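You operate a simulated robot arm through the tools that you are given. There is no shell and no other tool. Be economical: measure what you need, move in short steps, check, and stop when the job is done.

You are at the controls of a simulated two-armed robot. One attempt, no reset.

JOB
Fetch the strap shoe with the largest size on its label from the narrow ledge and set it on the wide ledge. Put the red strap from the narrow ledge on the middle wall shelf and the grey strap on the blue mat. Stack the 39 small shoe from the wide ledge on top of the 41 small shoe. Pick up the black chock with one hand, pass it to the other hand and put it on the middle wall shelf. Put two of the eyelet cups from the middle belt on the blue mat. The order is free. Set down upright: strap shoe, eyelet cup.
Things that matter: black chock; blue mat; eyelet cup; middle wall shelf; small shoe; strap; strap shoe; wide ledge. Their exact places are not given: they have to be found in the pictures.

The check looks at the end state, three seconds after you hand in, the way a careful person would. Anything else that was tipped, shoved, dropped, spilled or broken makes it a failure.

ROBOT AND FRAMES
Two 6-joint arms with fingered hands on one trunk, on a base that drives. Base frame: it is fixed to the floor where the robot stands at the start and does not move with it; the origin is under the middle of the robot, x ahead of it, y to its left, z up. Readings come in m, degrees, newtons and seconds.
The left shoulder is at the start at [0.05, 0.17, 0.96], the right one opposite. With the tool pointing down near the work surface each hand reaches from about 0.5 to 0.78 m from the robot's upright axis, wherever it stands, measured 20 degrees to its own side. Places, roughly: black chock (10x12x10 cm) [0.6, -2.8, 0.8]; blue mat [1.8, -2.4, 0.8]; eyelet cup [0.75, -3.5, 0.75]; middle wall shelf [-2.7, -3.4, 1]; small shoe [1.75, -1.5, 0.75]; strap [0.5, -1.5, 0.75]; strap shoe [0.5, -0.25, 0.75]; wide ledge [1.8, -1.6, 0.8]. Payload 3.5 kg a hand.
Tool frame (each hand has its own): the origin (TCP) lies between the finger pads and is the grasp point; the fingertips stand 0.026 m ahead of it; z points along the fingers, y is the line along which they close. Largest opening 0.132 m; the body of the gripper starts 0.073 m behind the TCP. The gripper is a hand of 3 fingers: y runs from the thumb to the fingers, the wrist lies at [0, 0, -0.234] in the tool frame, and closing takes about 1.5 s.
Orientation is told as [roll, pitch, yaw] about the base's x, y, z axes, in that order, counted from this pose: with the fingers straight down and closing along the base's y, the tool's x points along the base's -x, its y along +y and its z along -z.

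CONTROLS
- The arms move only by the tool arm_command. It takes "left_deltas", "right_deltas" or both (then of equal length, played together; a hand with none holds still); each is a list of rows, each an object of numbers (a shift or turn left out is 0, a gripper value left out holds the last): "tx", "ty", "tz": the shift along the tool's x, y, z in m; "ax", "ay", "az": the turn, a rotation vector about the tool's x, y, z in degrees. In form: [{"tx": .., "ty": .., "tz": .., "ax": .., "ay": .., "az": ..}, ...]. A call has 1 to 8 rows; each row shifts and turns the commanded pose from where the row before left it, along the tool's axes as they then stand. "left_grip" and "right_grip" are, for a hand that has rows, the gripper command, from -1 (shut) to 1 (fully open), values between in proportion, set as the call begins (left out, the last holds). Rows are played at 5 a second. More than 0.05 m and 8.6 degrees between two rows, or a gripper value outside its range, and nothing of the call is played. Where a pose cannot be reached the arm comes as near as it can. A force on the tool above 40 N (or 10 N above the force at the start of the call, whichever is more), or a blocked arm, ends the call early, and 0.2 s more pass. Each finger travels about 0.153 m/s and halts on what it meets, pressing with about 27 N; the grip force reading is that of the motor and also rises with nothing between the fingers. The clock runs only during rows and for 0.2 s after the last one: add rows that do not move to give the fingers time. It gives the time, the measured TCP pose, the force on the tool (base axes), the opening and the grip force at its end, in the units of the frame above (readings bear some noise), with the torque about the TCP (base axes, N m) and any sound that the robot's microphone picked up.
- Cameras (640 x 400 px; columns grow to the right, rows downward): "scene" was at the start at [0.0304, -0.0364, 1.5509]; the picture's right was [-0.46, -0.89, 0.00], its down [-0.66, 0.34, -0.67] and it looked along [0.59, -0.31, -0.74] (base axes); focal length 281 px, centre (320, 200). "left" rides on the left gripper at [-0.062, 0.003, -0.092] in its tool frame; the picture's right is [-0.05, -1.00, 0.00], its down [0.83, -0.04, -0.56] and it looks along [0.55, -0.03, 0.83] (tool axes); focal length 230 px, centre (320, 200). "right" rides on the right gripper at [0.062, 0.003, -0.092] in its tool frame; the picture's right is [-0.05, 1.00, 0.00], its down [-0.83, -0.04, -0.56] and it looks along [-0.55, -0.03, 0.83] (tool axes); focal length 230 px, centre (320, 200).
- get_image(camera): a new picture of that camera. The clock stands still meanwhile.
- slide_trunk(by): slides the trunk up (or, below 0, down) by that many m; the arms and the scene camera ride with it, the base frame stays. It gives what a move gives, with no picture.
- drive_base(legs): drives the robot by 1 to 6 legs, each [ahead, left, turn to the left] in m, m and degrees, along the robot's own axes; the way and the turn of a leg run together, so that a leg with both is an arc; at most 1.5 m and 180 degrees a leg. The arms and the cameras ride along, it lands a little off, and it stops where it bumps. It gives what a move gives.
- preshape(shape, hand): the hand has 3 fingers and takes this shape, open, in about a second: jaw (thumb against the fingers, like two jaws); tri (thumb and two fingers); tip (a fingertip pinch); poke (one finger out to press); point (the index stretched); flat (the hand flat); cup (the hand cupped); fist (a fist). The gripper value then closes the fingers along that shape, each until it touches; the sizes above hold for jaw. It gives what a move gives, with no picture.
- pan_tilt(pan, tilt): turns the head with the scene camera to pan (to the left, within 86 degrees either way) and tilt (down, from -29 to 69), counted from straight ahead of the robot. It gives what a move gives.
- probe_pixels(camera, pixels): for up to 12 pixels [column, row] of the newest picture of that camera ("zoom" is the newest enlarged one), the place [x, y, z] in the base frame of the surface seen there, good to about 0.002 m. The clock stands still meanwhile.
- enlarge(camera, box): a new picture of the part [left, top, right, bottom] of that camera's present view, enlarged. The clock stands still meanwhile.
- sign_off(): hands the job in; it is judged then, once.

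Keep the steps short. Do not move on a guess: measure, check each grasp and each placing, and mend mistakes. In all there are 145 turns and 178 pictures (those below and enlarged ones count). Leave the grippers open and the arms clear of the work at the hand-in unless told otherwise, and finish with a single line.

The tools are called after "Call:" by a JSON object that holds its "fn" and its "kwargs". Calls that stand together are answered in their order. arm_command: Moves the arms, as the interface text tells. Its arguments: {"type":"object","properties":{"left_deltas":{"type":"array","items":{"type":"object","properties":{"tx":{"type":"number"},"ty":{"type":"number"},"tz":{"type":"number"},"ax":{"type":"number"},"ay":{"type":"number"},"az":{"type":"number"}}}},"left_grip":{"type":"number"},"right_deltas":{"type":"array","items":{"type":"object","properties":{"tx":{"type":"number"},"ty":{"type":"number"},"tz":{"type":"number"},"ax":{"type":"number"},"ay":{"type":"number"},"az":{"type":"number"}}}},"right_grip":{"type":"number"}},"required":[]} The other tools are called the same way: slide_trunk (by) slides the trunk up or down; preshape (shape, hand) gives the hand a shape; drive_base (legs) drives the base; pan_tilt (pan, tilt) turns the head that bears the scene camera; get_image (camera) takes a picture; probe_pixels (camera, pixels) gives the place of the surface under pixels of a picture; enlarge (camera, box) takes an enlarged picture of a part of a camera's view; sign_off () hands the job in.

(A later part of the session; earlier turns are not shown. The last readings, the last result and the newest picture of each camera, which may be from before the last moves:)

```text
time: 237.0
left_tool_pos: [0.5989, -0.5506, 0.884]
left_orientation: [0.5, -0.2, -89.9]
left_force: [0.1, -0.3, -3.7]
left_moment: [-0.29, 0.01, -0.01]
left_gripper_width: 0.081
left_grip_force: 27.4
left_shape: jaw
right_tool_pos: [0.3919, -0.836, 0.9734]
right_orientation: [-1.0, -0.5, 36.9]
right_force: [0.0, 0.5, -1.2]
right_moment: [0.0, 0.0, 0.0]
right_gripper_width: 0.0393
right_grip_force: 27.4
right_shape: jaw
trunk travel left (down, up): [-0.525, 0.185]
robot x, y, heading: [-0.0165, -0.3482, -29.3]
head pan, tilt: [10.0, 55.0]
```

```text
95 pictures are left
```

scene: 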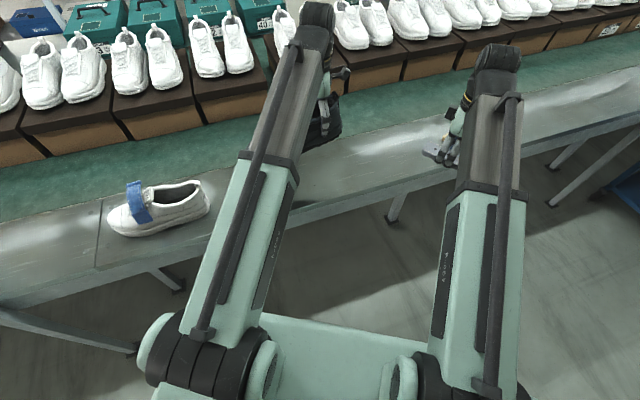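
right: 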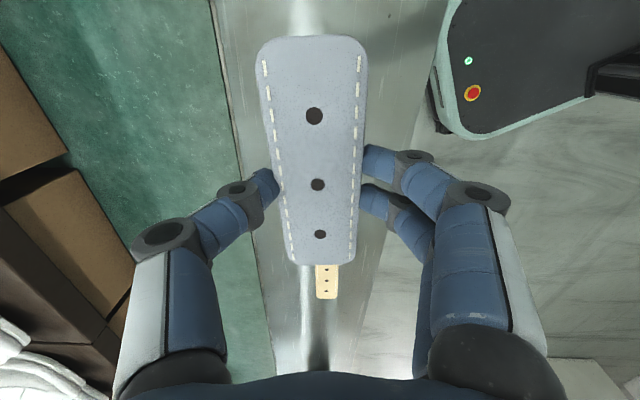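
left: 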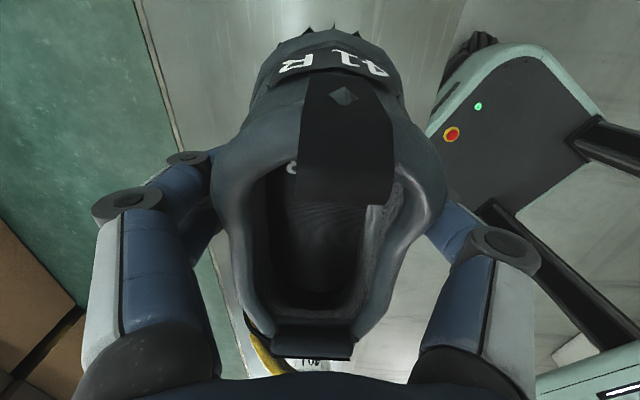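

Call:
{"fn": "arm_command", "kwargs": {"left_deltas": [{"tz": 0.012}, {"tz": 0.012}, {"tz": 0.012}, {}]}}

Call:
{"fn": "arm_command", "kwargs": {"left_deltas": [{"tz": 0.01}, {"tz": 0.01}, {"tz": 0.008}, {}]}}

Call:
{"fn": "get_image", "kwargs": {"camera": "left"}}

```text
time: 238.0
left_tool_pos: [0.6002, -0.5521, 0.8483]
left_orientation: [0.4, 0.0, -89.9]
left_force: [0.1, 0.6, -5.1]
left_moment: [-0.27, 0.0, -0.02]
left_gripper_width: 0.0812
left_grip_force: 27.4
left_shape: jaw
right_tool_pos: [0.3914, -0.8358, 0.9726]
right_orientation: [-1.1, -0.5, 36.8]
right_force: [-0.2, 0.2, -0.9]
right_moment: [0.02, -0.03, 0.01]
right_gripper_width: 0.0393
right_grip_force: 26.4
right_shape: jaw
trunk travel left (down, up): [-0.525, 0.185]
robot x, y, heading: [-0.0178, -0.3534, -29.3]
head pan, tilt: [10.0, 55.0]
```

```text
time: 239.0
left_tool_pos: [0.5984, -0.5522, 0.8228]
left_orientation: [0.5, -0.2, -90.0]
left_force: [0.3, -0.8, 1.0]
left_moment: [0.11, -0.25, -0.09]
left_gripper_width: 0.081
left_grip_force: 27.2
left_shape: jaw
right_tool_pos: [0.391, -0.8359, 0.9726]
right_orientation: [-1.1, -0.6, 36.9]
right_force: [-0.2, 0.4, -1.3]
right_moment: [0.02, -0.03, -0.01]
right_gripper_width: 0.0393
right_grip_force: 26.4
right_shape: jaw
trunk travel left (down, up): [-0.525, 0.185]
robot x, y, heading: [-0.0198, -0.3487, -29.1]
head pan, tilt: [10.0, 55.0]
```

```text
94 pictures are left
```

left: 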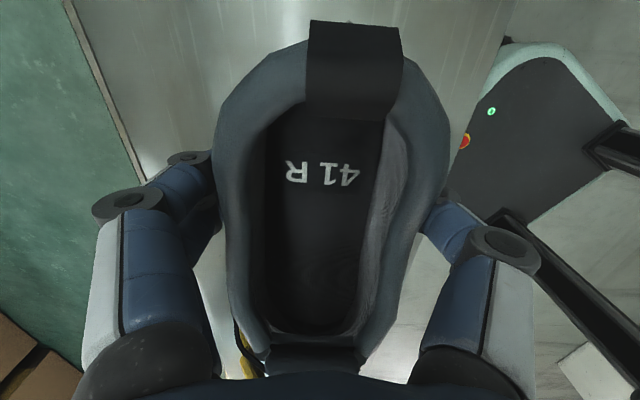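

It settled flat again smoothly. I finish lowering, open, move 25 mm toward the balance point, and regrip.

Call:
{"fn": "arm_command", "kwargs": {"left_deltas": [{"tz": 0.004}, {"tz": 0.002}, {}]}}

Call:
{"fn": "arm_command", "kwargs": {"left_deltas": [{}, {}, {}, {"tz": -0.01}, {"tx": 0.025}, {}], "left_grip": 1}}

Call:
{"fn": "arm_command", "kwargs": {"left_deltas": [{}, {}, {}, {}, {}, {}, {}], "left_grip": -1}}

Call:
{"fn": "arm_command", "kwargs": {"left_deltas": [{"tz": -0.015}, {"tz": -0.03}, {"tz": -0.04}, {"tz": -0.04}, {"tz": -0.04}, {"tz": -0.02}]}}

Call:
{"fn": "get_image", "kwargs": {"camera": "left"}}

```text
time: 239.8
left_tool_pos: [0.599, -0.5503, 0.8158]
left_orientation: [0.5, -0.1, -89.9]
left_force: [-0.5, -2.0, 3.2]
left_moment: [0.14, -0.28, -0.05]
left_gripper_width: 0.0804
left_grip_force: 26.2
left_shape: jaw
right_tool_pos: [0.3907, -0.8362, 0.9733]
right_orientation: [-1.1, -0.5, 37.0]
right_force: [0.2, 0.7, -0.1]
right_moment: [0.04, -0.01, 0.01]
right_gripper_width: 0.0397
right_grip_force: 27.0
right_shape: jaw
trunk travel left (down, up): [-0.525, 0.185]
robot x, y, heading: [-0.0164, -0.3512, -29.5]
head pan, tilt: [10.0, 55.0]
```

```text
time: 241.2
left_tool_pos: [0.5989, -0.5256, 0.8265]
left_orientation: [0.4, -0.2, -89.9]
left_force: [-0.3, 0.2, -0.3]
left_moment: [-0.02, 0.03, 0.01]
left_gripper_width: 0.1322
left_grip_force: 0.1
left_shape: jaw
right_tool_pos: [0.39, -0.8365, 0.9723]
right_orientation: [-1.1, -0.5, 36.9]
right_force: [0.1, 0.3, -0.2]
right_moment: [-0.02, 0.01, 0.0]
right_gripper_width: 0.0396
right_grip_force: 26.8
right_shape: jaw
trunk travel left (down, up): [-0.525, 0.185]
robot x, y, heading: [-0.0187, -0.3485, -29.4]
head pan, tilt: [10.0, 55.0]
```

```text
time: 242.8
left_tool_pos: [0.6002, -0.5262, 0.825]
left_orientation: [0.5, -0.2, -89.8]
left_force: [-0.8, 0.2, 0.0]
left_moment: [-0.03, -0.06, 0.08]
left_gripper_width: 0.084
left_grip_force: 27.1
left_shape: jaw
right_tool_pos: [0.3906, -0.8358, 0.9727]
right_orientation: [-1.1, -0.4, 36.9]
right_force: [-0.2, 0.2, -0.4]
right_moment: [-0.01, 0.02, 0.02]
right_gripper_width: 0.0398
right_grip_force: 26.5
right_shape: jaw
trunk travel left (down, up): [-0.525, 0.185]
robot x, y, heading: [-0.0202, -0.3473, -29.2]
head pan, tilt: [10.0, 55.0]
```

```text
time: 244.2
left_tool_pos: [0.5988, -0.5263, 1.0103]
left_orientation: [0.4, -0.1, -89.9]
left_force: [0.1, 0.4, -3.6]
left_moment: [-0.21, 0.01, 0.0]
left_gripper_width: 0.0838
left_grip_force: 26.5
left_shape: jaw
right_tool_pos: [0.3908, -0.8356, 0.9728]
right_orientation: [-1.1, -0.6, 36.9]
right_force: [-0.6, -0.1, -0.7]
right_moment: [-0.03, -0.04, 0.02]
right_gripper_width: 0.0394
right_grip_force: 26.4
right_shape: jaw
trunk travel left (down, up): [-0.525, 0.185]
robot x, y, heading: [-0.0213, -0.3481, -29.2]
head pan, tilt: [10.0, 55.0]
```

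```text
93 pictures are left
```

left: 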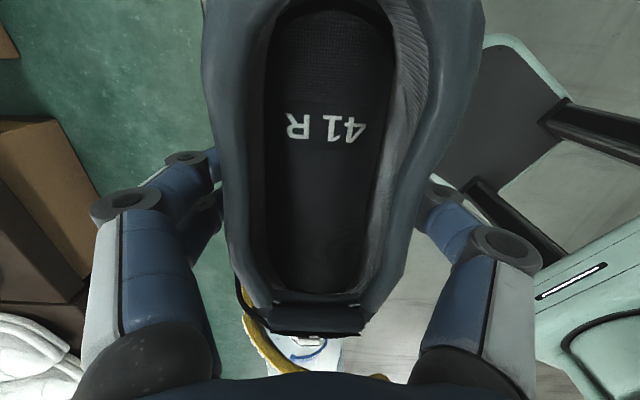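

Better balanced. Now back away, turn to face +y and look at the line's left end for the way round.

Call:
{"fn": "drive_base", "kwargs": {"legs": [[-1.0, 0, 0], [0, 0, 119], [1.5, 0, 0]]}}

Call:
{"fn": "pan_tilt", "kwargs": {"pan": -15, "tilt": 20}}

Call:
{"fn": "get_image", "kwargs": {"camera": "scene"}}

Call:
{"fn": "probe_pixels", "kwargs": {"camera": "scene", "pixels": [[320, 300], [320, 200], [400, 250], [250, 150], [300, 150], [450, 200], [500, 150], [550, 200], [200, 150], [380, 180]]}}

```text
time: 261.4
left_tool_pos: [-1.001, 2.2648, 1.0086]
left_orientation: [0.4, 0.0, 28.1]
left_force: [0.3, -0.2, -4.0]
left_moment: [0.11, -0.18, 0.0]
left_gripper_width: 0.0837
left_grip_force: 27.4
left_shape: jaw
right_tool_pos: [-0.6291, 2.2254, 0.9732]
right_orientation: [-1.0, -0.5, 154.9]
right_force: [-0.4, -0.2, -1.0]
right_moment: [0.01, 0.01, 0.03]
right_gripper_width: 0.0393
right_grip_force: 26.5
right_shape: jaw
trunk travel left (down, up): [-0.525, 0.185]
robot x, y, heading: [-0.8657, 1.6343, 88.7]
head pan, tilt: [10.0, 55.0]
```

```text
time: 262.4
left_tool_pos: [-1.0012, 2.2647, 1.0083]
left_orientation: [0.3, 0.0, 28.0]
left_force: [0.4, -0.4, -4.2]
left_moment: [0.09, -0.16, -0.02]
left_gripper_width: 0.0835
left_grip_force: 27.4
left_shape: jaw
right_tool_pos: [-0.63, 2.2267, 0.972]
right_orientation: [-1.0, -0.5, 154.9]
right_force: [0.5, -0.3, -0.8]
right_moment: [-0.01, 0.02, -0.03]
right_gripper_width: 0.0391
right_grip_force: 27.2
right_shape: jaw
trunk travel left (down, up): [-0.525, 0.185]
robot x, y, heading: [-0.8704, 1.6355, 88.4]
head pan, tilt: [-15.0, 20.0]
```

```text
92 pictures are left
```

scene: 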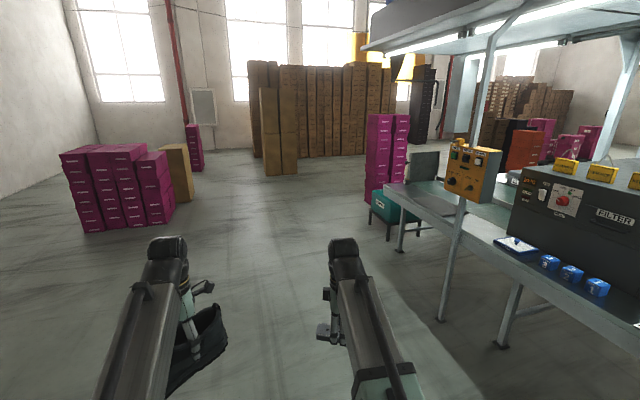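

```text
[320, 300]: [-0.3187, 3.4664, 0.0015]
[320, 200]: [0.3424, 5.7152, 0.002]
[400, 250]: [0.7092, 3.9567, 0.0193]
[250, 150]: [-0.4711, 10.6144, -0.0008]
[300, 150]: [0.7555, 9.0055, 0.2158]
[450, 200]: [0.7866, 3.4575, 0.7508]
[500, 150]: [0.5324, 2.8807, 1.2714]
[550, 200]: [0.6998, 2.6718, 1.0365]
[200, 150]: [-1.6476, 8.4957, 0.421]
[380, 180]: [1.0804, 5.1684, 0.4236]
```

The line ends near y≈4.2, with a chair and pink boxes to y≈5.3; a wide aisle lies at y≈6.8. I drive there, turn and look across.

Call:
{"fn": "drive_base", "kwargs": {"legs": [[1.5, 0, 0], [1.5, 0, 0], [1.5, 0, 0], [0.6, 0, 0], [0, 0, -89]]}}

Call:
{"fn": "pan_tilt", "kwargs": {"pan": -15, "tilt": 20}}

Call:
{"fn": "get_image", "kwargs": {"camera": "scene"}}

Call:
{"fn": "probe_pixels", "kwargs": {"camera": "scene", "pixels": [[320, 300], [320, 200], [400, 250], [250, 150], [300, 180], [450, 200], [500, 180], [550, 200], [200, 180], [380, 180], [350, 160], [430, 160]]}}

```text
time: 290.8
left_tool_pos: [-0.1164, 6.8714, 1.0099]
left_orientation: [0.4, -0.2, -62.9]
left_force: [-0.1, -0.3, -3.8]
left_moment: [-0.15, -0.06, 0.04]
left_gripper_width: 0.0832
left_grip_force: 26.7
left_shape: jaw
right_tool_pos: [-0.1609, 6.5011, 0.9732]
right_orientation: [-1.1, -0.5, 64.0]
right_force: [0.6, 0.0, -1.4]
right_moment: [0.03, -0.01, 0.0]
right_gripper_width: 0.0386
right_grip_force: 27.0
right_shape: jaw
trunk travel left (down, up): [-0.525, 0.185]
robot x, y, heading: [-0.7486, 6.7453, -2.2]
head pan, tilt: [-15.0, 20.0]
```

```text
time: 291.4
left_tool_pos: [-0.1156, 6.8713, 1.0096]
left_orientation: [0.3, -0.1, -62.9]
left_force: [-0.5, -0.3, -3.9]
left_moment: [-0.16, -0.13, 0.01]
left_gripper_width: 0.0833
left_grip_force: 26.9
left_shape: jaw
right_tool_pos: [-0.1614, 6.5001, 0.9722]
right_orientation: [-1.1, -0.6, 64.0]
right_force: [-0.7, 0.1, -0.9]
right_moment: [0.02, -0.02, 0.01]
right_gripper_width: 0.0385
right_grip_force: 26.7
right_shape: jaw
trunk travel left (down, up): [-0.525, 0.185]
robot x, y, heading: [-0.7497, 6.747, -2.4]
head pan, tilt: [-15.0, 20.0]
```

```text
91 pictures are left
```

scene: 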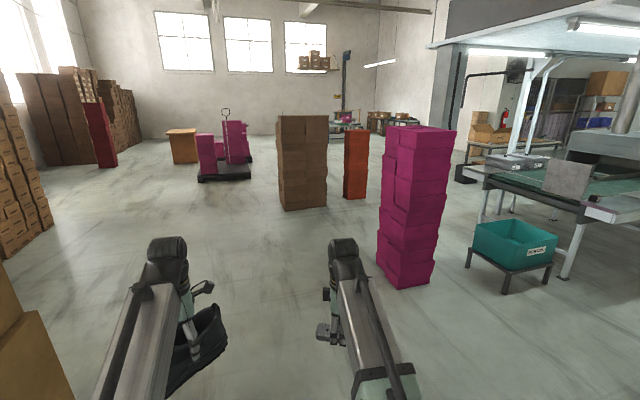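

```text
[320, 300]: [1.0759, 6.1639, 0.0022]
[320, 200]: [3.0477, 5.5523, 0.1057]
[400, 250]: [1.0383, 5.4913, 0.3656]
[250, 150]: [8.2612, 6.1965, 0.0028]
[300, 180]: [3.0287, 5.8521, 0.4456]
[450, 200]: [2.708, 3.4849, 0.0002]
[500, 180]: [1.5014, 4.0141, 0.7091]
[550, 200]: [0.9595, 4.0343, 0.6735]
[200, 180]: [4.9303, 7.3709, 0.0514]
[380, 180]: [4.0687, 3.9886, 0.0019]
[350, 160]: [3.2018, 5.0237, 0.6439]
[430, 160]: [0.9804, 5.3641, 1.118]
```

I go along y≈6.7 to x≈2.1, turn to face -y and move down between the pink and brown stacks, then look.

Call:
{"fn": "drive_base", "kwargs": {"legs": [[1.5, 0, 0], [1.4, 0.05, 0], [0, 0, -87], [1.2, 0, 0]]}}

Call:
{"fn": "pan_tilt", "kwargs": {"pan": 0, "tilt": 22}}

Call:
{"fn": "get_image", "kwargs": {"camera": "scene"}}

Call:
{"fn": "probe_pixels", "kwargs": {"camera": "scene", "pixels": [[320, 300], [320, 200], [400, 250], [250, 200], [300, 180], [450, 200], [500, 180], [200, 250], [200, 180], [380, 180], [350, 160], [430, 160]]}}

```text
time: 314.4
left_tool_pos: [2.3649, 4.9239, 1.0098]
left_orientation: [0.2, -0.1, -146.3]
left_force: [0.0, 0.7, -4.4]
left_moment: [-0.1, 0.15, -0.01]
left_gripper_width: 0.0831
left_grip_force: 27.5
left_shape: jaw
right_tool_pos: [1.991, 4.9257, 0.9719]
right_orientation: [-1.1, -0.6, -19.4]
right_force: [0.3, 0.0, -0.2]
right_moment: [0.01, -0.01, -0.03]
right_gripper_width: 0.0382
right_grip_force: 26.9
right_shape: jaw
trunk travel left (down, up): [-0.525, 0.185]
robot x, y, heading: [2.1707, 5.5368, -85.6]
head pan, tilt: [-15.0, 20.0]
```

```text
time: 315.2
left_tool_pos: [2.3641, 4.9254, 1.0096]
left_orientation: [0.4, -0.1, -146.3]
left_force: [1.1, 0.4, -3.4]
left_moment: [-0.1, 0.17, -0.01]
left_gripper_width: 0.0834
left_grip_force: 26.6
left_shape: jaw
right_tool_pos: [1.9892, 4.9268, 0.972]
right_orientation: [-1.2, -0.4, -19.4]
right_force: [0.2, -0.4, -0.7]
right_moment: [-0.04, 0.02, -0.01]
right_gripper_width: 0.0384
right_grip_force: 26.7
right_shape: jaw
trunk travel left (down, up): [-0.525, 0.185]
robot x, y, heading: [2.1715, 5.5369, -85.6]
head pan, tilt: [0.0, 22.0]
```

```text
90 pictures are left
```

scene: 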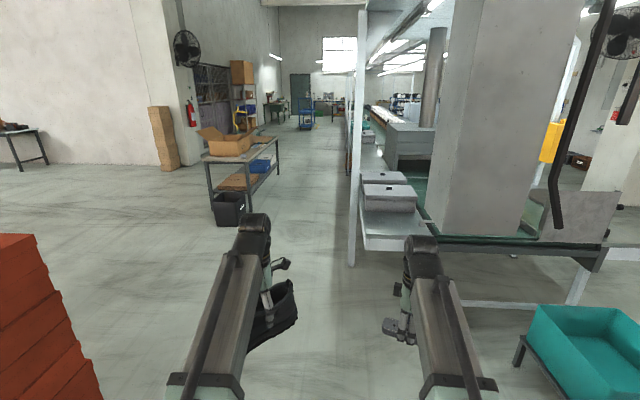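

```text
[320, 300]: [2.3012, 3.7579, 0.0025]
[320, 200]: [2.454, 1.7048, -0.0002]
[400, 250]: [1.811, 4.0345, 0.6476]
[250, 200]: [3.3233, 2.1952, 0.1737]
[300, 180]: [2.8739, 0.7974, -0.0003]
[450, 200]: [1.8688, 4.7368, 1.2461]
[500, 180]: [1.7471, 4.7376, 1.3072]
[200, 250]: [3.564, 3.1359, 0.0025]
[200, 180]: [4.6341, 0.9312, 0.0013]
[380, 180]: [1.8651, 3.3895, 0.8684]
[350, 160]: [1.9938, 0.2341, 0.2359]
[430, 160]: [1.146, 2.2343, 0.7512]
```

I check the corridor's width at the table.

Call:
{"fn": "probe_pixels", "kwargs": {"camera": "scene", "pixels": [[281, 150], [279, 188], [243, 160], [245, 215], [352, 262], [362, 235], [348, 130], [365, 140], [355, 185], [300, 125]]}}

Call:
{"fn": "enlarge", "kwargs": {"camera": "scene", "box": [240, 60, 400, 260]}}

```text
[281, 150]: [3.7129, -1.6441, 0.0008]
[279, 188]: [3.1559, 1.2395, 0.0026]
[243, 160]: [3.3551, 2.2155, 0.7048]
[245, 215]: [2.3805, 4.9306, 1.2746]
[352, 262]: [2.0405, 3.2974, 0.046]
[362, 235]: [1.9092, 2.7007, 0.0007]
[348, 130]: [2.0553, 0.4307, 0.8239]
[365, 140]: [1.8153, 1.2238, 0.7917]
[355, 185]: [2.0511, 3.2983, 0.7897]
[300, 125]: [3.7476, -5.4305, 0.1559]
```

```text
2.00 times, centred on (320, 160) of scene
```

zoom: 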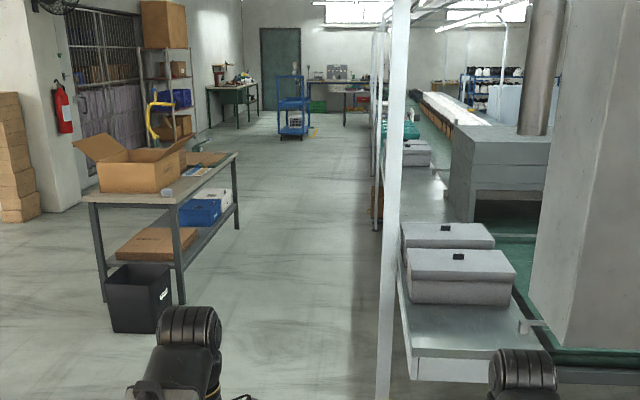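

Corridor x 2.05–3.1. I shift to x≈2.58 and drive down along it.

Call:
{"fn": "drive_base", "kwargs": {"legs": [[0.3, 0.4, -4.4], [1.5, 0, 0], [1.5, 0, 0]]}}

Call:
{"fn": "pan_tilt", "kwargs": {"pan": -35, "tilt": 25}}

Call:
{"fn": "get_image", "kwargs": {"camera": "scene"}}

```text
time: 332.1
left_tool_pos: [2.7267, 1.6555, 1.0092]
left_orientation: [0.2, 0.0, -150.0]
left_force: [0.1, 0.2, -4.8]
left_moment: [-0.09, 0.16, 0.03]
left_gripper_width: 0.0829
left_grip_force: 26.3
left_shape: jaw
right_tool_pos: [2.3541, 1.6801, 0.9719]
right_orientation: [-1.2, -0.5, -23.2]
right_force: [-0.6, 0.1, -0.9]
right_moment: [-0.04, 0.02, -0.02]
right_gripper_width: 0.0383
right_grip_force: 27.3
right_shape: jaw
trunk travel left (down, up): [-0.525, 0.185]
robot x, y, heading: [2.5714, 2.2779, -89.0]
head pan, tilt: [0.0, 22.0]
```

```text
time: 333.1
left_tool_pos: [2.727, 1.6548, 1.0092]
left_orientation: [0.2, -0.2, -150.1]
left_force: [0.1, 0.4, -3.7]
left_moment: [-0.12, 0.13, 0.02]
left_gripper_width: 0.0827
left_grip_force: 27.1
left_shape: jaw
right_tool_pos: [2.3539, 1.6815, 0.972]
right_orientation: [-1.1, -0.5, -23.2]
right_force: [0.1, 0.0, -0.4]
right_moment: [0.01, -0.01, 0.0]
right_gripper_width: 0.0381
right_grip_force: 26.4
right_shape: jaw
trunk travel left (down, up): [-0.525, 0.185]
robot x, y, heading: [2.5727, 2.2792, -89.2]
head pan, tilt: [-35.0, 25.0]
```

```text
88 pictures are left
```

scene: 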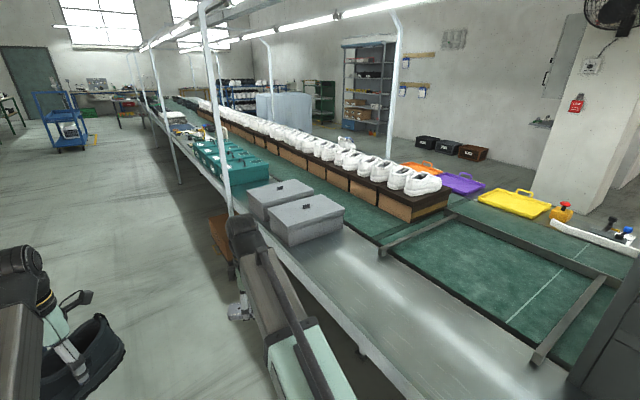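

Clear. I continue to y≈-1.2 and then turn right to face the wide ledge.

Call:
{"fn": "drive_base", "kwargs": {"legs": [[1.5, 0.05, 0], [1.5, 0, 0], [0.4, 0, 0], [0, 0, -91]]}}

Call:
{"fn": "pan_tilt", "kwargs": {"pan": 10, "tilt": 40}}

Call:
{"fn": "get_image", "kwargs": {"camera": "scene"}}

```text
refused: leg 1 is longer than a leg can be; nothing moved
```

```text
time: 334.2
left_tool_pos: [2.7266, 1.6543, 1.0094]
left_orientation: [0.3, 0.0, -150.2]
left_force: [0.3, -0.6, -4.3]
left_moment: [-0.09, 0.16, -0.02]
left_gripper_width: 0.0829
left_grip_force: 27.7
left_shape: jaw
right_tool_pos: [2.3539, 1.681, 0.9725]
right_orientation: [-1.1, -0.5, -23.2]
right_force: [0.4, -0.1, -0.6]
right_moment: [0.0, 0.0, 0.02]
right_gripper_width: 0.0382
right_grip_force: 27.1
right_shape: jaw
trunk travel left (down, up): [-0.525, 0.185]
robot x, y, heading: [2.5737, 2.2754, -89.4]
head pan, tilt: [10.0, 40.0]
```

```text
87 pictures are left
```

scene: 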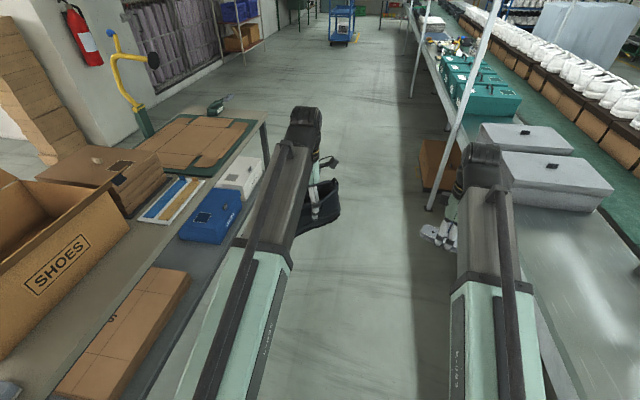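

I check the brown box by the post and the table corner.

Call:
{"fn": "probe_pixels", "kwargs": {"camera": "scene", "pixels": [[435, 180], [430, 145], [432, 205], [265, 120], [255, 200], [235, 260], [412, 95]]}}

```text
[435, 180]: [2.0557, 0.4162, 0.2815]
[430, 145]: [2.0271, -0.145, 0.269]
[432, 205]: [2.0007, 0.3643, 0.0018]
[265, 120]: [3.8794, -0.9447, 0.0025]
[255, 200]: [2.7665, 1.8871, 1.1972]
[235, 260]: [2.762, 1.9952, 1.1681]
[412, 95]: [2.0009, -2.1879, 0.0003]
```

Call:
{"fn": "drive_base", "kwargs": {"legs": [[1.5, 0, 0], [1.5, 0, 0], [0.5, 0.04, 0], [0, 0, -91]]}}

Call:
{"fn": "get_image", "kwargs": {"camera": "scene"}}

```text
time: 355.1
left_tool_pos: [1.9711, -1.3414, 1.0087]
left_orientation: [0.3, -0.1, 117.5]
left_force: [0.3, 0.2, -3.4]
left_moment: [0.17, 0.08, -0.02]
left_gripper_width: 0.0828
left_grip_force: 27.1
left_shape: jaw
right_tool_pos: [2.0139, -0.97, 0.9713]
right_orientation: [-1.2, -0.4, -115.6]
right_force: [0.2, 1.3, -0.6]
right_moment: [0.02, -0.01, 0.0]
right_gripper_width: 0.0381
right_grip_force: 27.1
right_shape: jaw
trunk travel left (down, up): [-0.525, 0.185]
robot x, y, heading: [2.6017, -1.212, 178.0]
head pan, tilt: [10.0, 40.0]
```

```text
86 pictures are left
```

scene: 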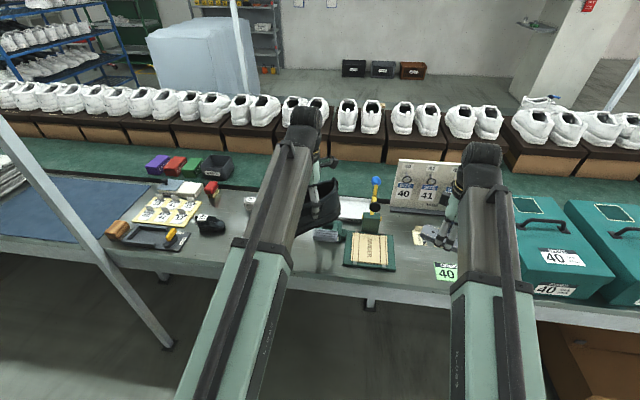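

Blue mat is at the left; the ledge is crowded. I enlarge the parts.

Call:
{"fn": "enlarge", "kwargs": {"camera": "scene", "box": [0, 130, 280, 290]}}

Call:
{"fn": "enlarge", "kwargs": {"camera": "scene", "box": [230, 150, 500, 300]}}

```text
2.29 times, centred on (140, 210) of scene
```

zoom: 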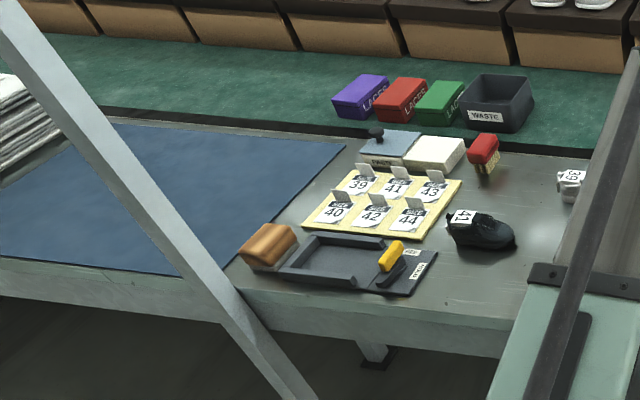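

```text
2.37 times, centred on (365, 225) of scene
```

zoom: 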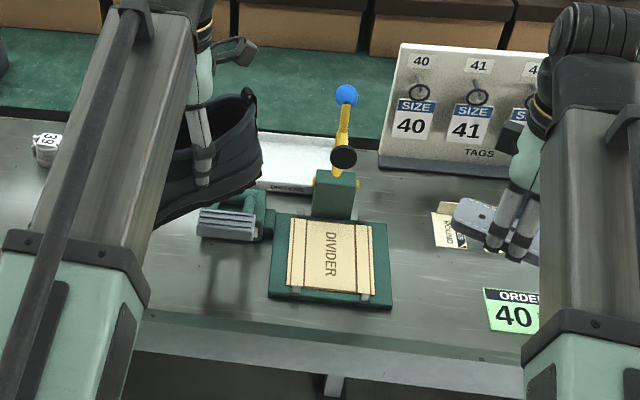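

Small shoes: black 41 and white 39. I measure the places.

Call:
{"fn": "probe_pixels", "kwargs": {"camera": "scene", "pixels": [[211, 222], [249, 203], [230, 240], [240, 255], [215, 260], [195, 230], [185, 245], [330, 235], [258, 225], [50, 210], [100, 225], [22, 245]]}}

Call:
{"fn": "get_image", "kwargs": {"camera": "right"}}

```text
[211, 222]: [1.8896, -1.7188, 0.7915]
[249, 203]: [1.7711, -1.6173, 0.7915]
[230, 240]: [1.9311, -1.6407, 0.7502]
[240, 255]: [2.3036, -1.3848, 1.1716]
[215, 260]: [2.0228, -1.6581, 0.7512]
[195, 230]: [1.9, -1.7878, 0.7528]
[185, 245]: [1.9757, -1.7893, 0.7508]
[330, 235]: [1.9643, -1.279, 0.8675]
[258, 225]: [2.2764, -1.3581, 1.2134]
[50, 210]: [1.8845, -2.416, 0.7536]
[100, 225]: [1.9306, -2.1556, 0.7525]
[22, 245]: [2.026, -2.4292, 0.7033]
```

```text
83 pictures are left
```

right: 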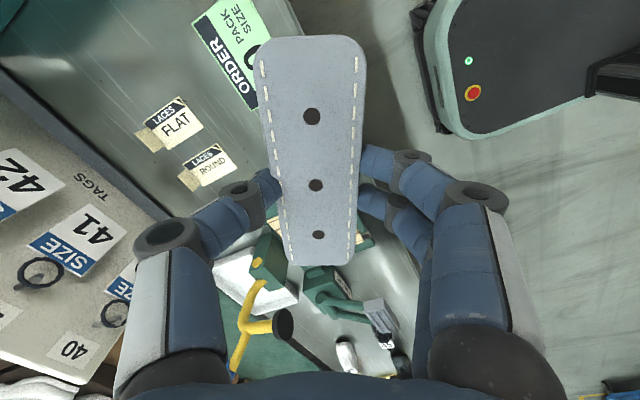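

The post at (2.0,-2.19) is in the way, so I back off, slide left to the mat, and look.

Call:
{"fn": "drive_base", "kwargs": {"legs": [[-0.45, 0, 2], [0, 1.38, 0]]}}

Call:
{"fn": "pan_tilt", "kwargs": {"pan": -12, "tilt": 35}}

Call:
{"fn": "get_image", "kwargs": {"camera": "scene"}}

```text
time: 364.2
left_tool_pos: [2.3859, -2.7068, 1.0096]
left_orientation: [0.3, -0.2, 116.4]
left_force: [0.0, 0.5, -4.7]
left_moment: [0.14, 0.09, 0.0]
left_gripper_width: 0.0828
left_grip_force: 26.6
left_shape: jaw
right_tool_pos: [2.4349, -2.334, 0.9722]
right_orientation: [-1.1, -0.6, -116.7]
right_force: [-0.1, -0.2, -0.9]
right_moment: [0.0, 0.0, 0.02]
right_gripper_width: 0.0382
right_grip_force: 26.6
right_shape: jaw
trunk travel left (down, up): [-0.525, 0.185]
robot x, y, heading: [3.0194, -2.5887, 177.1]
head pan, tilt: [10.0, 40.0]
```

```text
time: 365.1
left_tool_pos: [2.386, -2.7055, 1.0101]
left_orientation: [0.4, -0.1, 116.3]
left_force: [0.9, 0.4, -4.6]
left_moment: [0.2, 0.09, 0.03]
left_gripper_width: 0.083
left_grip_force: 26.7
left_shape: jaw
right_tool_pos: [2.4358, -2.3352, 0.9728]
right_orientation: [-1.1, -0.4, -116.7]
right_force: [0.0, -0.8, -0.3]
right_moment: [-0.01, 0.02, 0.0]
right_gripper_width: 0.0381
right_grip_force: 26.6
right_shape: jaw
trunk travel left (down, up): [-0.525, 0.185]
robot x, y, heading: [3.0192, -2.5907, 177.1]
head pan, tilt: [-12.0, 35.0]
```

```text
82 pictures are left
```

scene: 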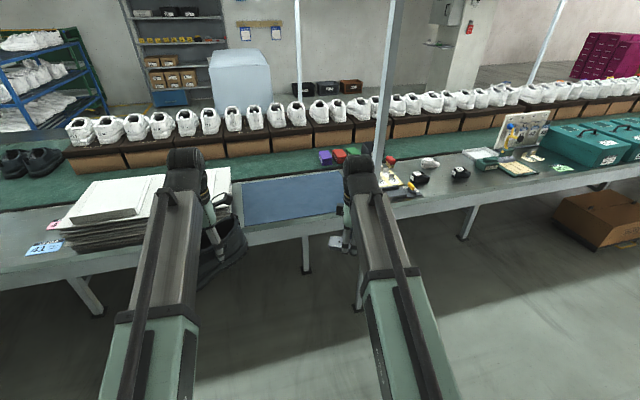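

Call:
{"fn": "enlarge", "kwargs": {"camera": "scene", "box": [370, 120, 570, 230]}}

Call:
{"fn": "probe_pixels", "kwargs": {"camera": "zoom", "pixels": [[160, 185], [285, 170], [190, 135], [230, 185], [240, 210], [330, 190], [350, 170], [110, 175], [395, 175], [300, 130], [250, 140], [340, 210]]}}

Call:
{"fn": "probe_pixels", "kwargs": {"camera": "scene", "pixels": [[245, 190], [250, 222], [335, 178], [335, 210], [135, 200], [110, 240], [225, 175], [385, 215], [300, 200]]}}

```text
3.20 times, centred on (470, 175) of scene
```

zoom: 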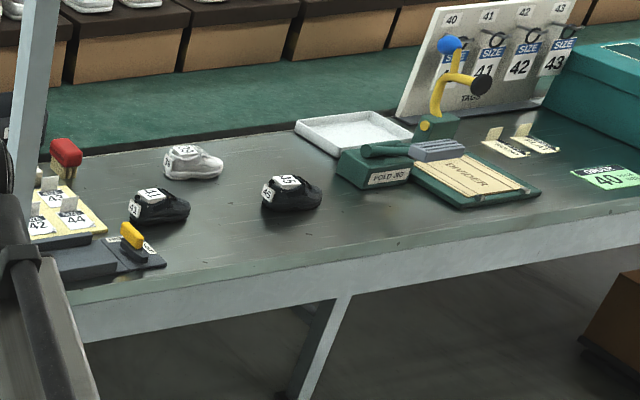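

```text
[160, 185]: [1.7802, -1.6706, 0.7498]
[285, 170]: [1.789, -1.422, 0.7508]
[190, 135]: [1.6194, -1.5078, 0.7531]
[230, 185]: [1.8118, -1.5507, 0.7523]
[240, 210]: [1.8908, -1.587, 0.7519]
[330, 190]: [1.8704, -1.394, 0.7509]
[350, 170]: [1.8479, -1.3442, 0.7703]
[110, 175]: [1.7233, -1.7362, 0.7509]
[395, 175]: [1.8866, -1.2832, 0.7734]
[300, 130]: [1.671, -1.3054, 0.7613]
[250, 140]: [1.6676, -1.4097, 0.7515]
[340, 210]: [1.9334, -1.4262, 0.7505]
```

```text
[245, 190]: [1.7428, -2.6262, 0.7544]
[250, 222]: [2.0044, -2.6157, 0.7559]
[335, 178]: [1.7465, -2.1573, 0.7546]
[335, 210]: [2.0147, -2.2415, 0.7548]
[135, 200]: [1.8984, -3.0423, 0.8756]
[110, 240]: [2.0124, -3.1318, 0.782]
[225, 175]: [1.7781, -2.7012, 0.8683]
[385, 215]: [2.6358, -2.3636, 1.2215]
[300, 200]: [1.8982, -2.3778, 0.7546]
```

Three small shoes exist: white 39, and two black ones (41 and another). The mat spans y -2.65…-2.12, x ~1.6…2.02, z 0.755. I raise the shoe a bit, drive ahead, and see the mat with the right camera.

Call:
{"fn": "arm_command", "kwargs": {"left_deltas": [{"tz": -0.02}, {"tz": -0.015}]}}

Call:
{"fn": "drive_base", "kwargs": {"legs": [[0.44, 0, 0]]}}

Call:
{"fn": "get_image", "kwargs": {"camera": "scene"}}

Call:
{"fn": "enlarge", "kwargs": {"camera": "scene", "box": [380, 120, 580, 240]}}

```text
time: 365.7
left_tool_pos: [2.3859, -2.7061, 1.0454]
left_orientation: [0.3, -0.1, 116.5]
left_force: [0.1, 0.0, -3.2]
left_moment: [0.2, 0.08, -0.02]
left_gripper_width: 0.0826
left_grip_force: 26.9
left_shape: jaw
right_tool_pos: [2.4357, -2.3339, 0.9719]
right_orientation: [-1.1, -0.5, -116.8]
right_force: [0.4, -0.7, 0.3]
right_moment: [-0.02, 0.0, -0.01]
right_gripper_width: 0.0381
right_grip_force: 27.3
right_shape: jaw
trunk travel left (down, up): [-0.525, 0.185]
robot x, y, heading: [3.0183, -2.5928, 177.0]
head pan, tilt: [-12.0, 35.0]
```

```text
time: 368.4
left_tool_pos: [1.9484, -2.683, 1.0458]
left_orientation: [0.2, -0.1, 116.2]
left_force: [0.1, 0.6, -4.1]
left_moment: [0.17, 0.06, 0.03]
left_gripper_width: 0.0826
left_grip_force: 26.7
left_shape: jaw
right_tool_pos: [1.9996, -2.3115, 0.9717]
right_orientation: [-1.0, -0.5, -116.8]
right_force: [0.1, -0.1, -0.8]
right_moment: [-0.04, 0.01, -0.02]
right_gripper_width: 0.038
right_grip_force: 27.4
right_shape: jaw
trunk travel left (down, up): [-0.525, 0.185]
robot x, y, heading: [2.583, -2.565, 177.3]
head pan, tilt: [-12.0, 35.0]
```

```text
80 pictures are left
```

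scene: 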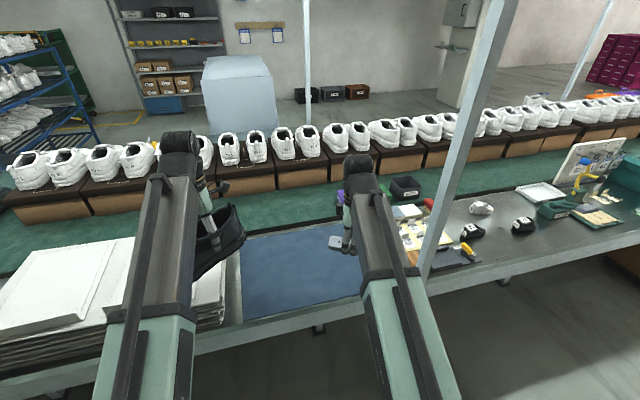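

```text
3.20 times, centred on (480, 180) of scene
```

zoom: 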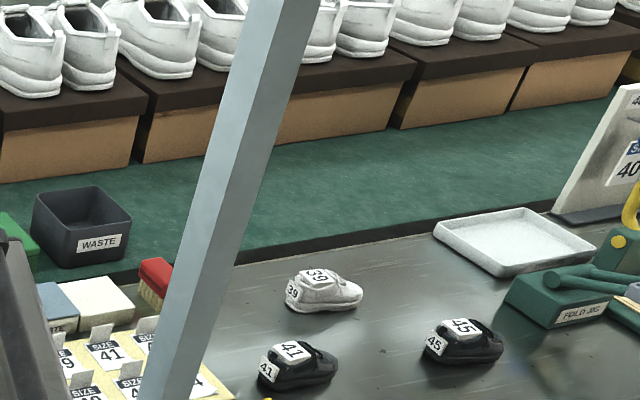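

41 (left black), 45 (right black), 39 white confirmed. Now I put the grey strap on the mat: move over (1.87,-2.41).

Call:
{"fn": "arm_command", "kwargs": {"right_deltas": [{"tx": -0.037, "ty": -0.0178}, {"tx": -0.037, "ty": -0.0178}, {"tx": -0.037, "ty": -0.0178}, {"tx": -0.037, "ty": -0.0178}, {"tz": 0.04}, {"tz": 0.04}]}}

Call:
{"fn": "get_image", "kwargs": {"camera": "right"}}

```text
time: 369.8
left_tool_pos: [1.9507, -2.6829, 1.0451]
left_orientation: [0.3, -0.2, 116.2]
left_force: [0.5, -0.2, -3.9]
left_moment: [0.19, 0.05, -0.03]
left_gripper_width: 0.0826
left_grip_force: 26.9
left_shape: jaw
right_tool_pos: [1.8698, -2.4111, 0.8969]
right_orientation: [-1.1, -0.4, -116.7]
right_force: [-0.6, 0.2, 0.1]
right_moment: [-0.02, -0.02, -0.02]
right_gripper_width: 0.0379
right_grip_force: 26.8
right_shape: jaw
trunk travel left (down, up): [-0.525, 0.185]
robot x, y, heading: [2.5822, -2.5653, 177.0]
head pan, tilt: [-12.0, 35.0]
```

```text
78 pictures are left
```

right: 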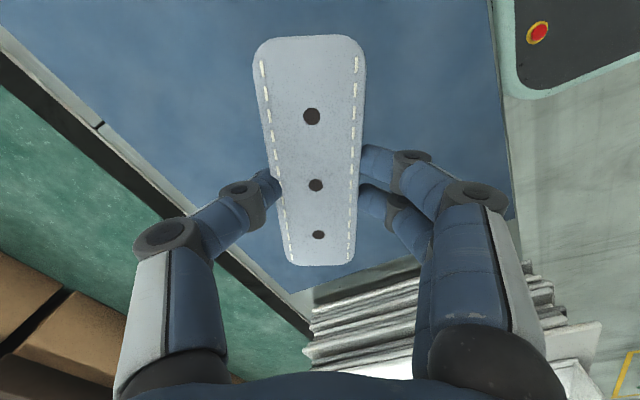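

Over the mat. I lower to near contact.

Call:
{"fn": "arm_command", "kwargs": {"right_deltas": [{"tz": 0.04}, {"tz": 0.04}, {"tz": 0.022}, {"tz": 0.006}, {}]}}

Call:
{"fn": "arm_command", "kwargs": {"right_deltas": [{"tz": 0.002}, {"tz": 0.002}, {}]}}

```text
time: 370.9
left_tool_pos: [1.9505, -2.6821, 1.0464]
left_orientation: [0.3, -0.1, 116.4]
left_force: [-0.7, -0.6, -4.3]
left_moment: [0.17, 0.03, -0.04]
left_gripper_width: 0.0829
left_grip_force: 26.8
left_shape: jaw
right_tool_pos: [1.8674, -2.4106, 0.7868]
right_orientation: [-1.1, -0.4, -116.9]
right_force: [-0.9, 0.0, -1.0]
right_moment: [-0.01, -0.01, -0.02]
right_gripper_width: 0.038
right_grip_force: 27.4
right_shape: jaw
trunk travel left (down, up): [-0.525, 0.185]
robot x, y, heading: [2.5792, -2.5671, 176.8]
head pan, tilt: [-12.0, 35.0]
```

```text
time: 371.8
left_tool_pos: [1.9523, -2.6815, 1.046]
left_orientation: [0.3, -0.2, 116.3]
left_force: [0.9, 0.7, -3.4]
left_moment: [0.14, 0.08, 0.05]
left_gripper_width: 0.0827
left_grip_force: 27.2
left_shape: jaw
right_tool_pos: [1.8671, -2.4101, 0.7825]
right_orientation: [-1.1, -0.5, -116.8]
right_force: [0.7, 0.6, 1.1]
right_moment: [-0.01, 0.02, 0.0]
right_gripper_width: 0.0381
right_grip_force: 26.6
right_shape: jaw
trunk travel left (down, up): [-0.525, 0.185]
robot x, y, heading: [2.5839, -2.5671, 177.0]
head pan, tilt: [-12.0, 35.0]
```

Touching. Release and rise.

Call:
{"fn": "arm_command", "kwargs": {"right_deltas": [{}, {}, {}, {}, {"tz": -0.04}, {"tz": -0.045}, {"tz": -0.045}, {"tz": -0.045}], "right_grip": 0.5}}

Call:
{"fn": "get_image", "kwargs": {"camera": "right"}}

```text
time: 373.6
left_tool_pos: [1.9511, -2.6822, 1.0453]
left_orientation: [0.3, -0.1, 116.3]
left_force: [-0.1, 0.4, -3.8]
left_moment: [0.19, 0.08, 0.01]
left_gripper_width: 0.0828
left_grip_force: 27.1
left_shape: jaw
right_tool_pos: [1.8684, -2.4095, 0.9565]
right_orientation: [-1.1, -0.5, -116.8]
right_force: [0.5, 0.3, 0.4]
right_moment: [-0.01, -0.04, 0.01]
right_gripper_width: 0.0986
right_grip_force: 0.0
right_shape: jaw
trunk travel left (down, up): [-0.525, 0.185]
robot x, y, heading: [2.581, -2.5687, 176.8]
head pan, tilt: [-12.0, 35.0]
```

```text
77 pictures are left
```

right: 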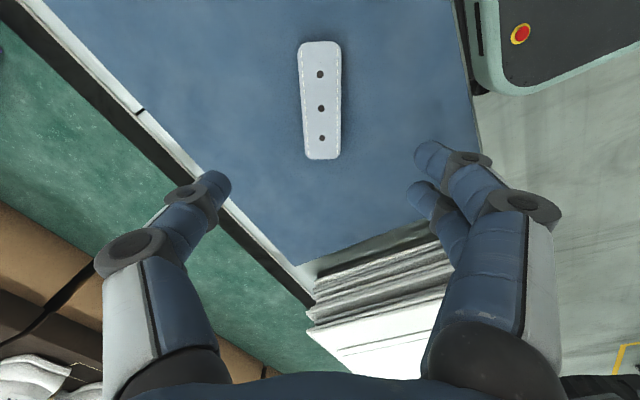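

Grey strap placed. Next: stack 39 on 41 with the right hand (frees ledge space). I back off and turn the left hand so the shoe points along the arm.

Call:
{"fn": "drive_base", "kwargs": {"legs": [[-0.45, 0, 3]]}}

Call:
{"fn": "arm_command", "kwargs": {"left_deltas": [{"az": -8}, {"az": -8}, {"az": -8}, {"az": -8}, {"az": -8}, {"az": -8}, {"az": -8}, {"az": -6}], "right_deltas": [{"az": -8}, {"az": -8}, {"az": -8}, {"az": -8}, {"az": -8}, {"az": -8}, {"az": -8}, {"az": -8}], "right_grip": 1}}

Call:
{"fn": "drive_base", "kwargs": {"legs": [[0, -0.8, 0], [0.4, 0, 0]]}}

Call:
{"fn": "get_image", "kwargs": {"camera": "right"}}

Call:
{"fn": "get_image", "kwargs": {"camera": "scene"}}

```text
time: 376.3
left_tool_pos: [2.4093, -2.728, 1.0463]
left_orientation: [0.3, -0.1, 119.4]
left_force: [0.0, 0.6, -4.0]
left_moment: [0.18, 0.09, 0.0]
left_gripper_width: 0.0827
left_grip_force: 27.2
left_shape: jaw
right_tool_pos: [2.3123, -2.4611, 0.9557]
right_orientation: [-1.1, -0.5, -113.7]
right_force: [0.4, -0.2, 0.1]
right_moment: [0.01, 0.01, -0.01]
right_gripper_width: 0.0991
right_grip_force: 0.0
right_shape: jaw
trunk travel left (down, up): [-0.525, 0.185]
robot x, y, heading: [3.0363, -2.5807, -179.9]
head pan, tilt: [-12.0, 35.0]
```

```text
time: 378.1
left_tool_pos: [2.4096, -2.7276, 1.0459]
left_orientation: [0.1, -0.3, -178.5]
left_force: [-0.2, 0.5, -4.0]
left_moment: [0.0, 0.16, 0.05]
left_gripper_width: 0.083
left_grip_force: 27.3
left_shape: jaw
right_tool_pos: [2.3149, -2.4841, 0.9575]
right_orientation: [-1.2, 0.2, -91.1]
right_force: [-0.8, -0.1, 0.6]
right_moment: [0.0, -0.01, 0.0]
right_gripper_width: 0.1318
right_grip_force: 0.0
right_shape: jaw
right hand out of reach, approached as far as the arm can: row 3, 4, 5, 6, 7, 8
trunk travel left (down, up): [-0.525, 0.185]
robot x, y, heading: [3.0342, -2.5767, -179.8]
head pan, tilt: [-12.0, 35.0]
```

```text
time: 384.5
left_tool_pos: [2.0104, -1.9084, 1.0454]
left_orientation: [0.0, -0.4, -179.2]
left_force: [-0.5, -0.6, -4.6]
left_moment: [-0.02, 0.14, -0.01]
left_gripper_width: 0.0826
left_grip_force: 26.9
left_shape: jaw
right_tool_pos: [1.9185, -1.6621, 0.9562]
right_orientation: [-1.2, 0.2, -91.8]
right_force: [-0.4, 1.0, 0.3]
right_moment: [0.01, -0.04, 0.01]
right_gripper_width: 0.1318
right_grip_force: 0.2
right_shape: jaw
trunk travel left (down, up): [-0.525, 0.185]
robot x, y, heading: [2.6381, -1.763, 179.5]
head pan, tilt: [-12.0, 35.0]
```

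```text
76 pictures are left
```

right: 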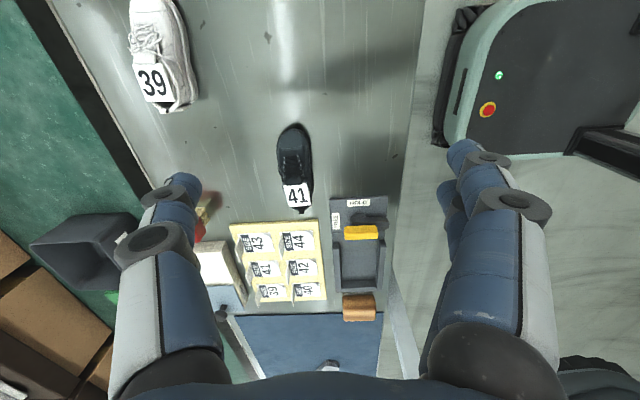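

```text
75 pictures are left
```

scene: 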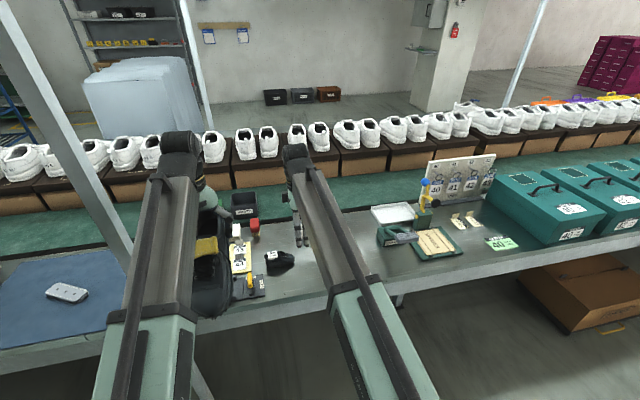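

The hand's yaw (≈-92°) already suits: both small shoes lie along y. I measure 39 and 41.

Call:
{"fn": "probe_pixels", "kwargs": {"camera": "right", "pixels": [[155, 85], [168, 105], [150, 40], [140, 10], [180, 60], [150, 100], [295, 195], [294, 160], [292, 130], [280, 165], [310, 165], [300, 212]]}}

Call:
{"fn": "enlarge", "kwargs": {"camera": "right", "box": [230, 110, 370, 220]}}

```text
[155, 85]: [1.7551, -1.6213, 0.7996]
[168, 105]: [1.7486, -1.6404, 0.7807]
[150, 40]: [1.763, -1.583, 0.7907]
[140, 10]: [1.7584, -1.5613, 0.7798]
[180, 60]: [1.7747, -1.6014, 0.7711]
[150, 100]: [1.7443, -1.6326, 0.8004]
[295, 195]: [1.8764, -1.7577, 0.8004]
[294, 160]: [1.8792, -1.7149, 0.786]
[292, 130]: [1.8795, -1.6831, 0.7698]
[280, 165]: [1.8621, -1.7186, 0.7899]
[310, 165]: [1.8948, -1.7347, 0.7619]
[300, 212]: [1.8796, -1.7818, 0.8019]
```

```text
3.64 times, centred on (300, 165) of right
```

zoom: 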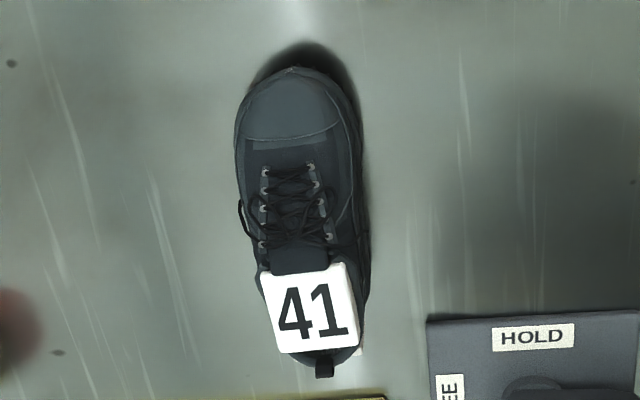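

39 and 41 each have a flat label plate over the heel (z≈0.80). I drive 0.22 ahead and put the right hand above 39.

Call:
{"fn": "drive_base", "kwargs": {"legs": [[0.2, 0, 0.5]]}}

Call:
{"fn": "arm_command", "kwargs": {"right_deltas": [{"tx": 0.03, "ty": 0.02}, {"tx": 0.03, "ty": 0.02}]}}

Call:
{"fn": "get_image", "kwargs": {"camera": "right"}}

```text
time: 386.1
left_tool_pos: [1.815, -1.9142, 1.0445]
left_orientation: [0.1, -0.4, -178.6]
left_force: [-0.7, 0.9, -4.5]
left_moment: [0.0, 0.16, 0.0]
left_gripper_width: 0.0828
left_grip_force: 26.6
left_shape: jaw
right_tool_pos: [1.7196, -1.6702, 0.9569]
right_orientation: [-1.1, 0.2, -91.1]
right_force: [0.6, 0.3, 0.5]
right_moment: [0.0, -0.02, -0.03]
right_gripper_width: 0.1318
right_grip_force: 0.0
right_shape: jaw
trunk travel left (down, up): [-0.525, 0.185]
robot x, y, heading: [2.4434, -1.7628, -179.7]
head pan, tilt: [-12.0, 35.0]
```

```text
time: 386.7
left_tool_pos: [1.8162, -1.9135, 1.0453]
left_orientation: [0.1, -0.3, -178.6]
left_force: [0.0, 1.0, -4.0]
left_moment: [-0.02, 0.17, 0.02]
left_gripper_width: 0.0827
left_grip_force: 26.8
left_shape: jaw
right_tool_pos: [1.7638, -1.6513, 0.9566]
right_orientation: [-1.2, 0.2, -92.3]
right_force: [-0.2, -0.5, -0.7]
right_moment: [-0.03, 0.01, 0.02]
right_gripper_width: 0.1318
right_grip_force: 0.0
right_shape: jaw
right hand out of reach, approached as far as the arm can: row 1, 2
trunk travel left (down, up): [-0.525, 0.185]
robot x, y, heading: [2.4389, -1.761, -179.8]
head pan, tilt: [-12.0, 35.0]
```

```text
73 pictures are left
```

right: 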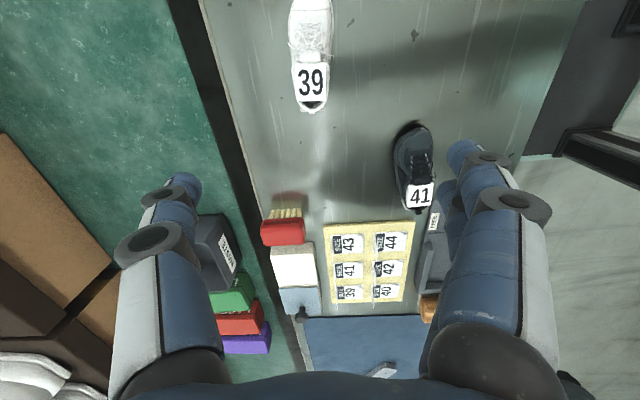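

Wrist yaw limit again; I shift the base 0.1 m to the right instead and measure 39.

Call:
{"fn": "drive_base", "kwargs": {"legs": [[0, -0.09, 0]]}}

Call:
{"fn": "get_image", "kwargs": {"camera": "right"}}

Call:
{"fn": "enlarge", "kwargs": {"camera": "right", "box": [240, 60, 440, 240]}}

```text
time: 387.8
left_tool_pos: [1.8148, -1.8229, 1.0457]
left_orientation: [0.1, -0.3, -178.5]
left_force: [-0.3, -0.3, -3.9]
left_moment: [-0.01, 0.21, 0.04]
left_gripper_width: 0.0827
left_grip_force: 27.3
left_shape: jaw
right_tool_pos: [1.7629, -1.5599, 0.9575]
right_orientation: [-1.2, 0.1, -92.3]
right_force: [0.4, 1.0, 0.1]
right_moment: [-0.03, 0.0, 0.0]
right_gripper_width: 0.1319
right_grip_force: 0.1
right_shape: jaw
trunk travel left (down, up): [-0.525, 0.185]
robot x, y, heading: [2.4426, -1.6746, -180.0]
head pan, tilt: [-12.0, 35.0]
```

```text
72 pictures are left
```

right: 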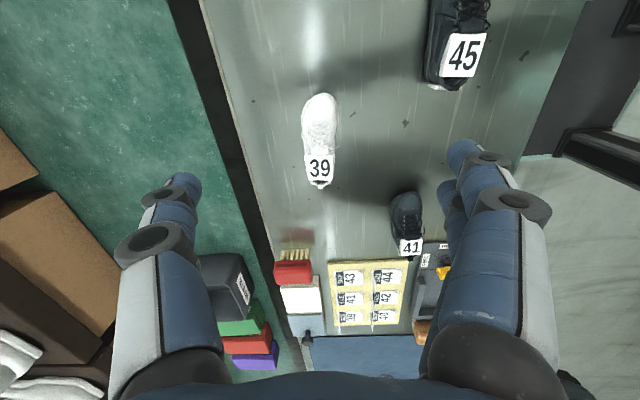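

```text
2.22 times, centred on (340, 150) of right
```

zoom: 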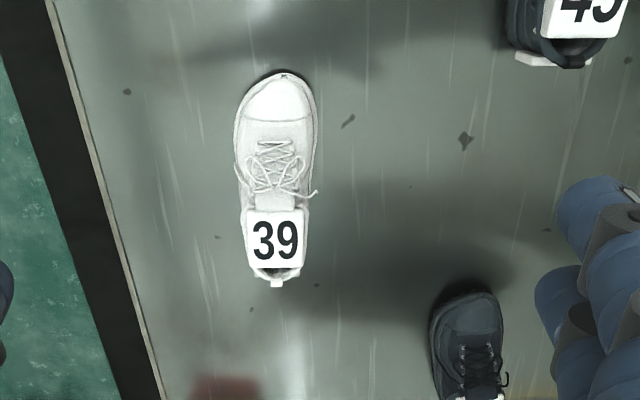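

Call:
{"fn": "probe_pixels", "kwargs": {"camera": "zoom", "pixels": [[278, 76], [276, 282], [240, 140], [313, 140], [248, 215], [302, 215], [275, 240], [276, 262], [255, 235], [296, 235], [275, 195], [275, 110]]}}

Call:
{"fn": "probe_pixels", "kwargs": {"camera": "right", "pixels": [[405, 246], [417, 244], [406, 195], [394, 215], [420, 215], [406, 225]]}}

```text
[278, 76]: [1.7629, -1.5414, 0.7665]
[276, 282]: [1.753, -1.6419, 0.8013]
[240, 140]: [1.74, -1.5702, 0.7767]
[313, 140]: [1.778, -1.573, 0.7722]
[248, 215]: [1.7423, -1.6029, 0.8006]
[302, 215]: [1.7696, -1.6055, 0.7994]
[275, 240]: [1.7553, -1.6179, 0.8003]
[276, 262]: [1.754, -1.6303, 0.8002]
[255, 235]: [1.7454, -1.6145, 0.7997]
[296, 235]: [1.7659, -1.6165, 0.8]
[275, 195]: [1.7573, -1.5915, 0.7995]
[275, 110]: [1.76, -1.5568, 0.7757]
```

```text
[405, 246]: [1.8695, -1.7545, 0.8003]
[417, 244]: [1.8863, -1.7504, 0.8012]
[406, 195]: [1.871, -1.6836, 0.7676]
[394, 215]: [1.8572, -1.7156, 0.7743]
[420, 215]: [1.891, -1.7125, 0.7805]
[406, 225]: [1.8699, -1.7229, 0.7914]
```

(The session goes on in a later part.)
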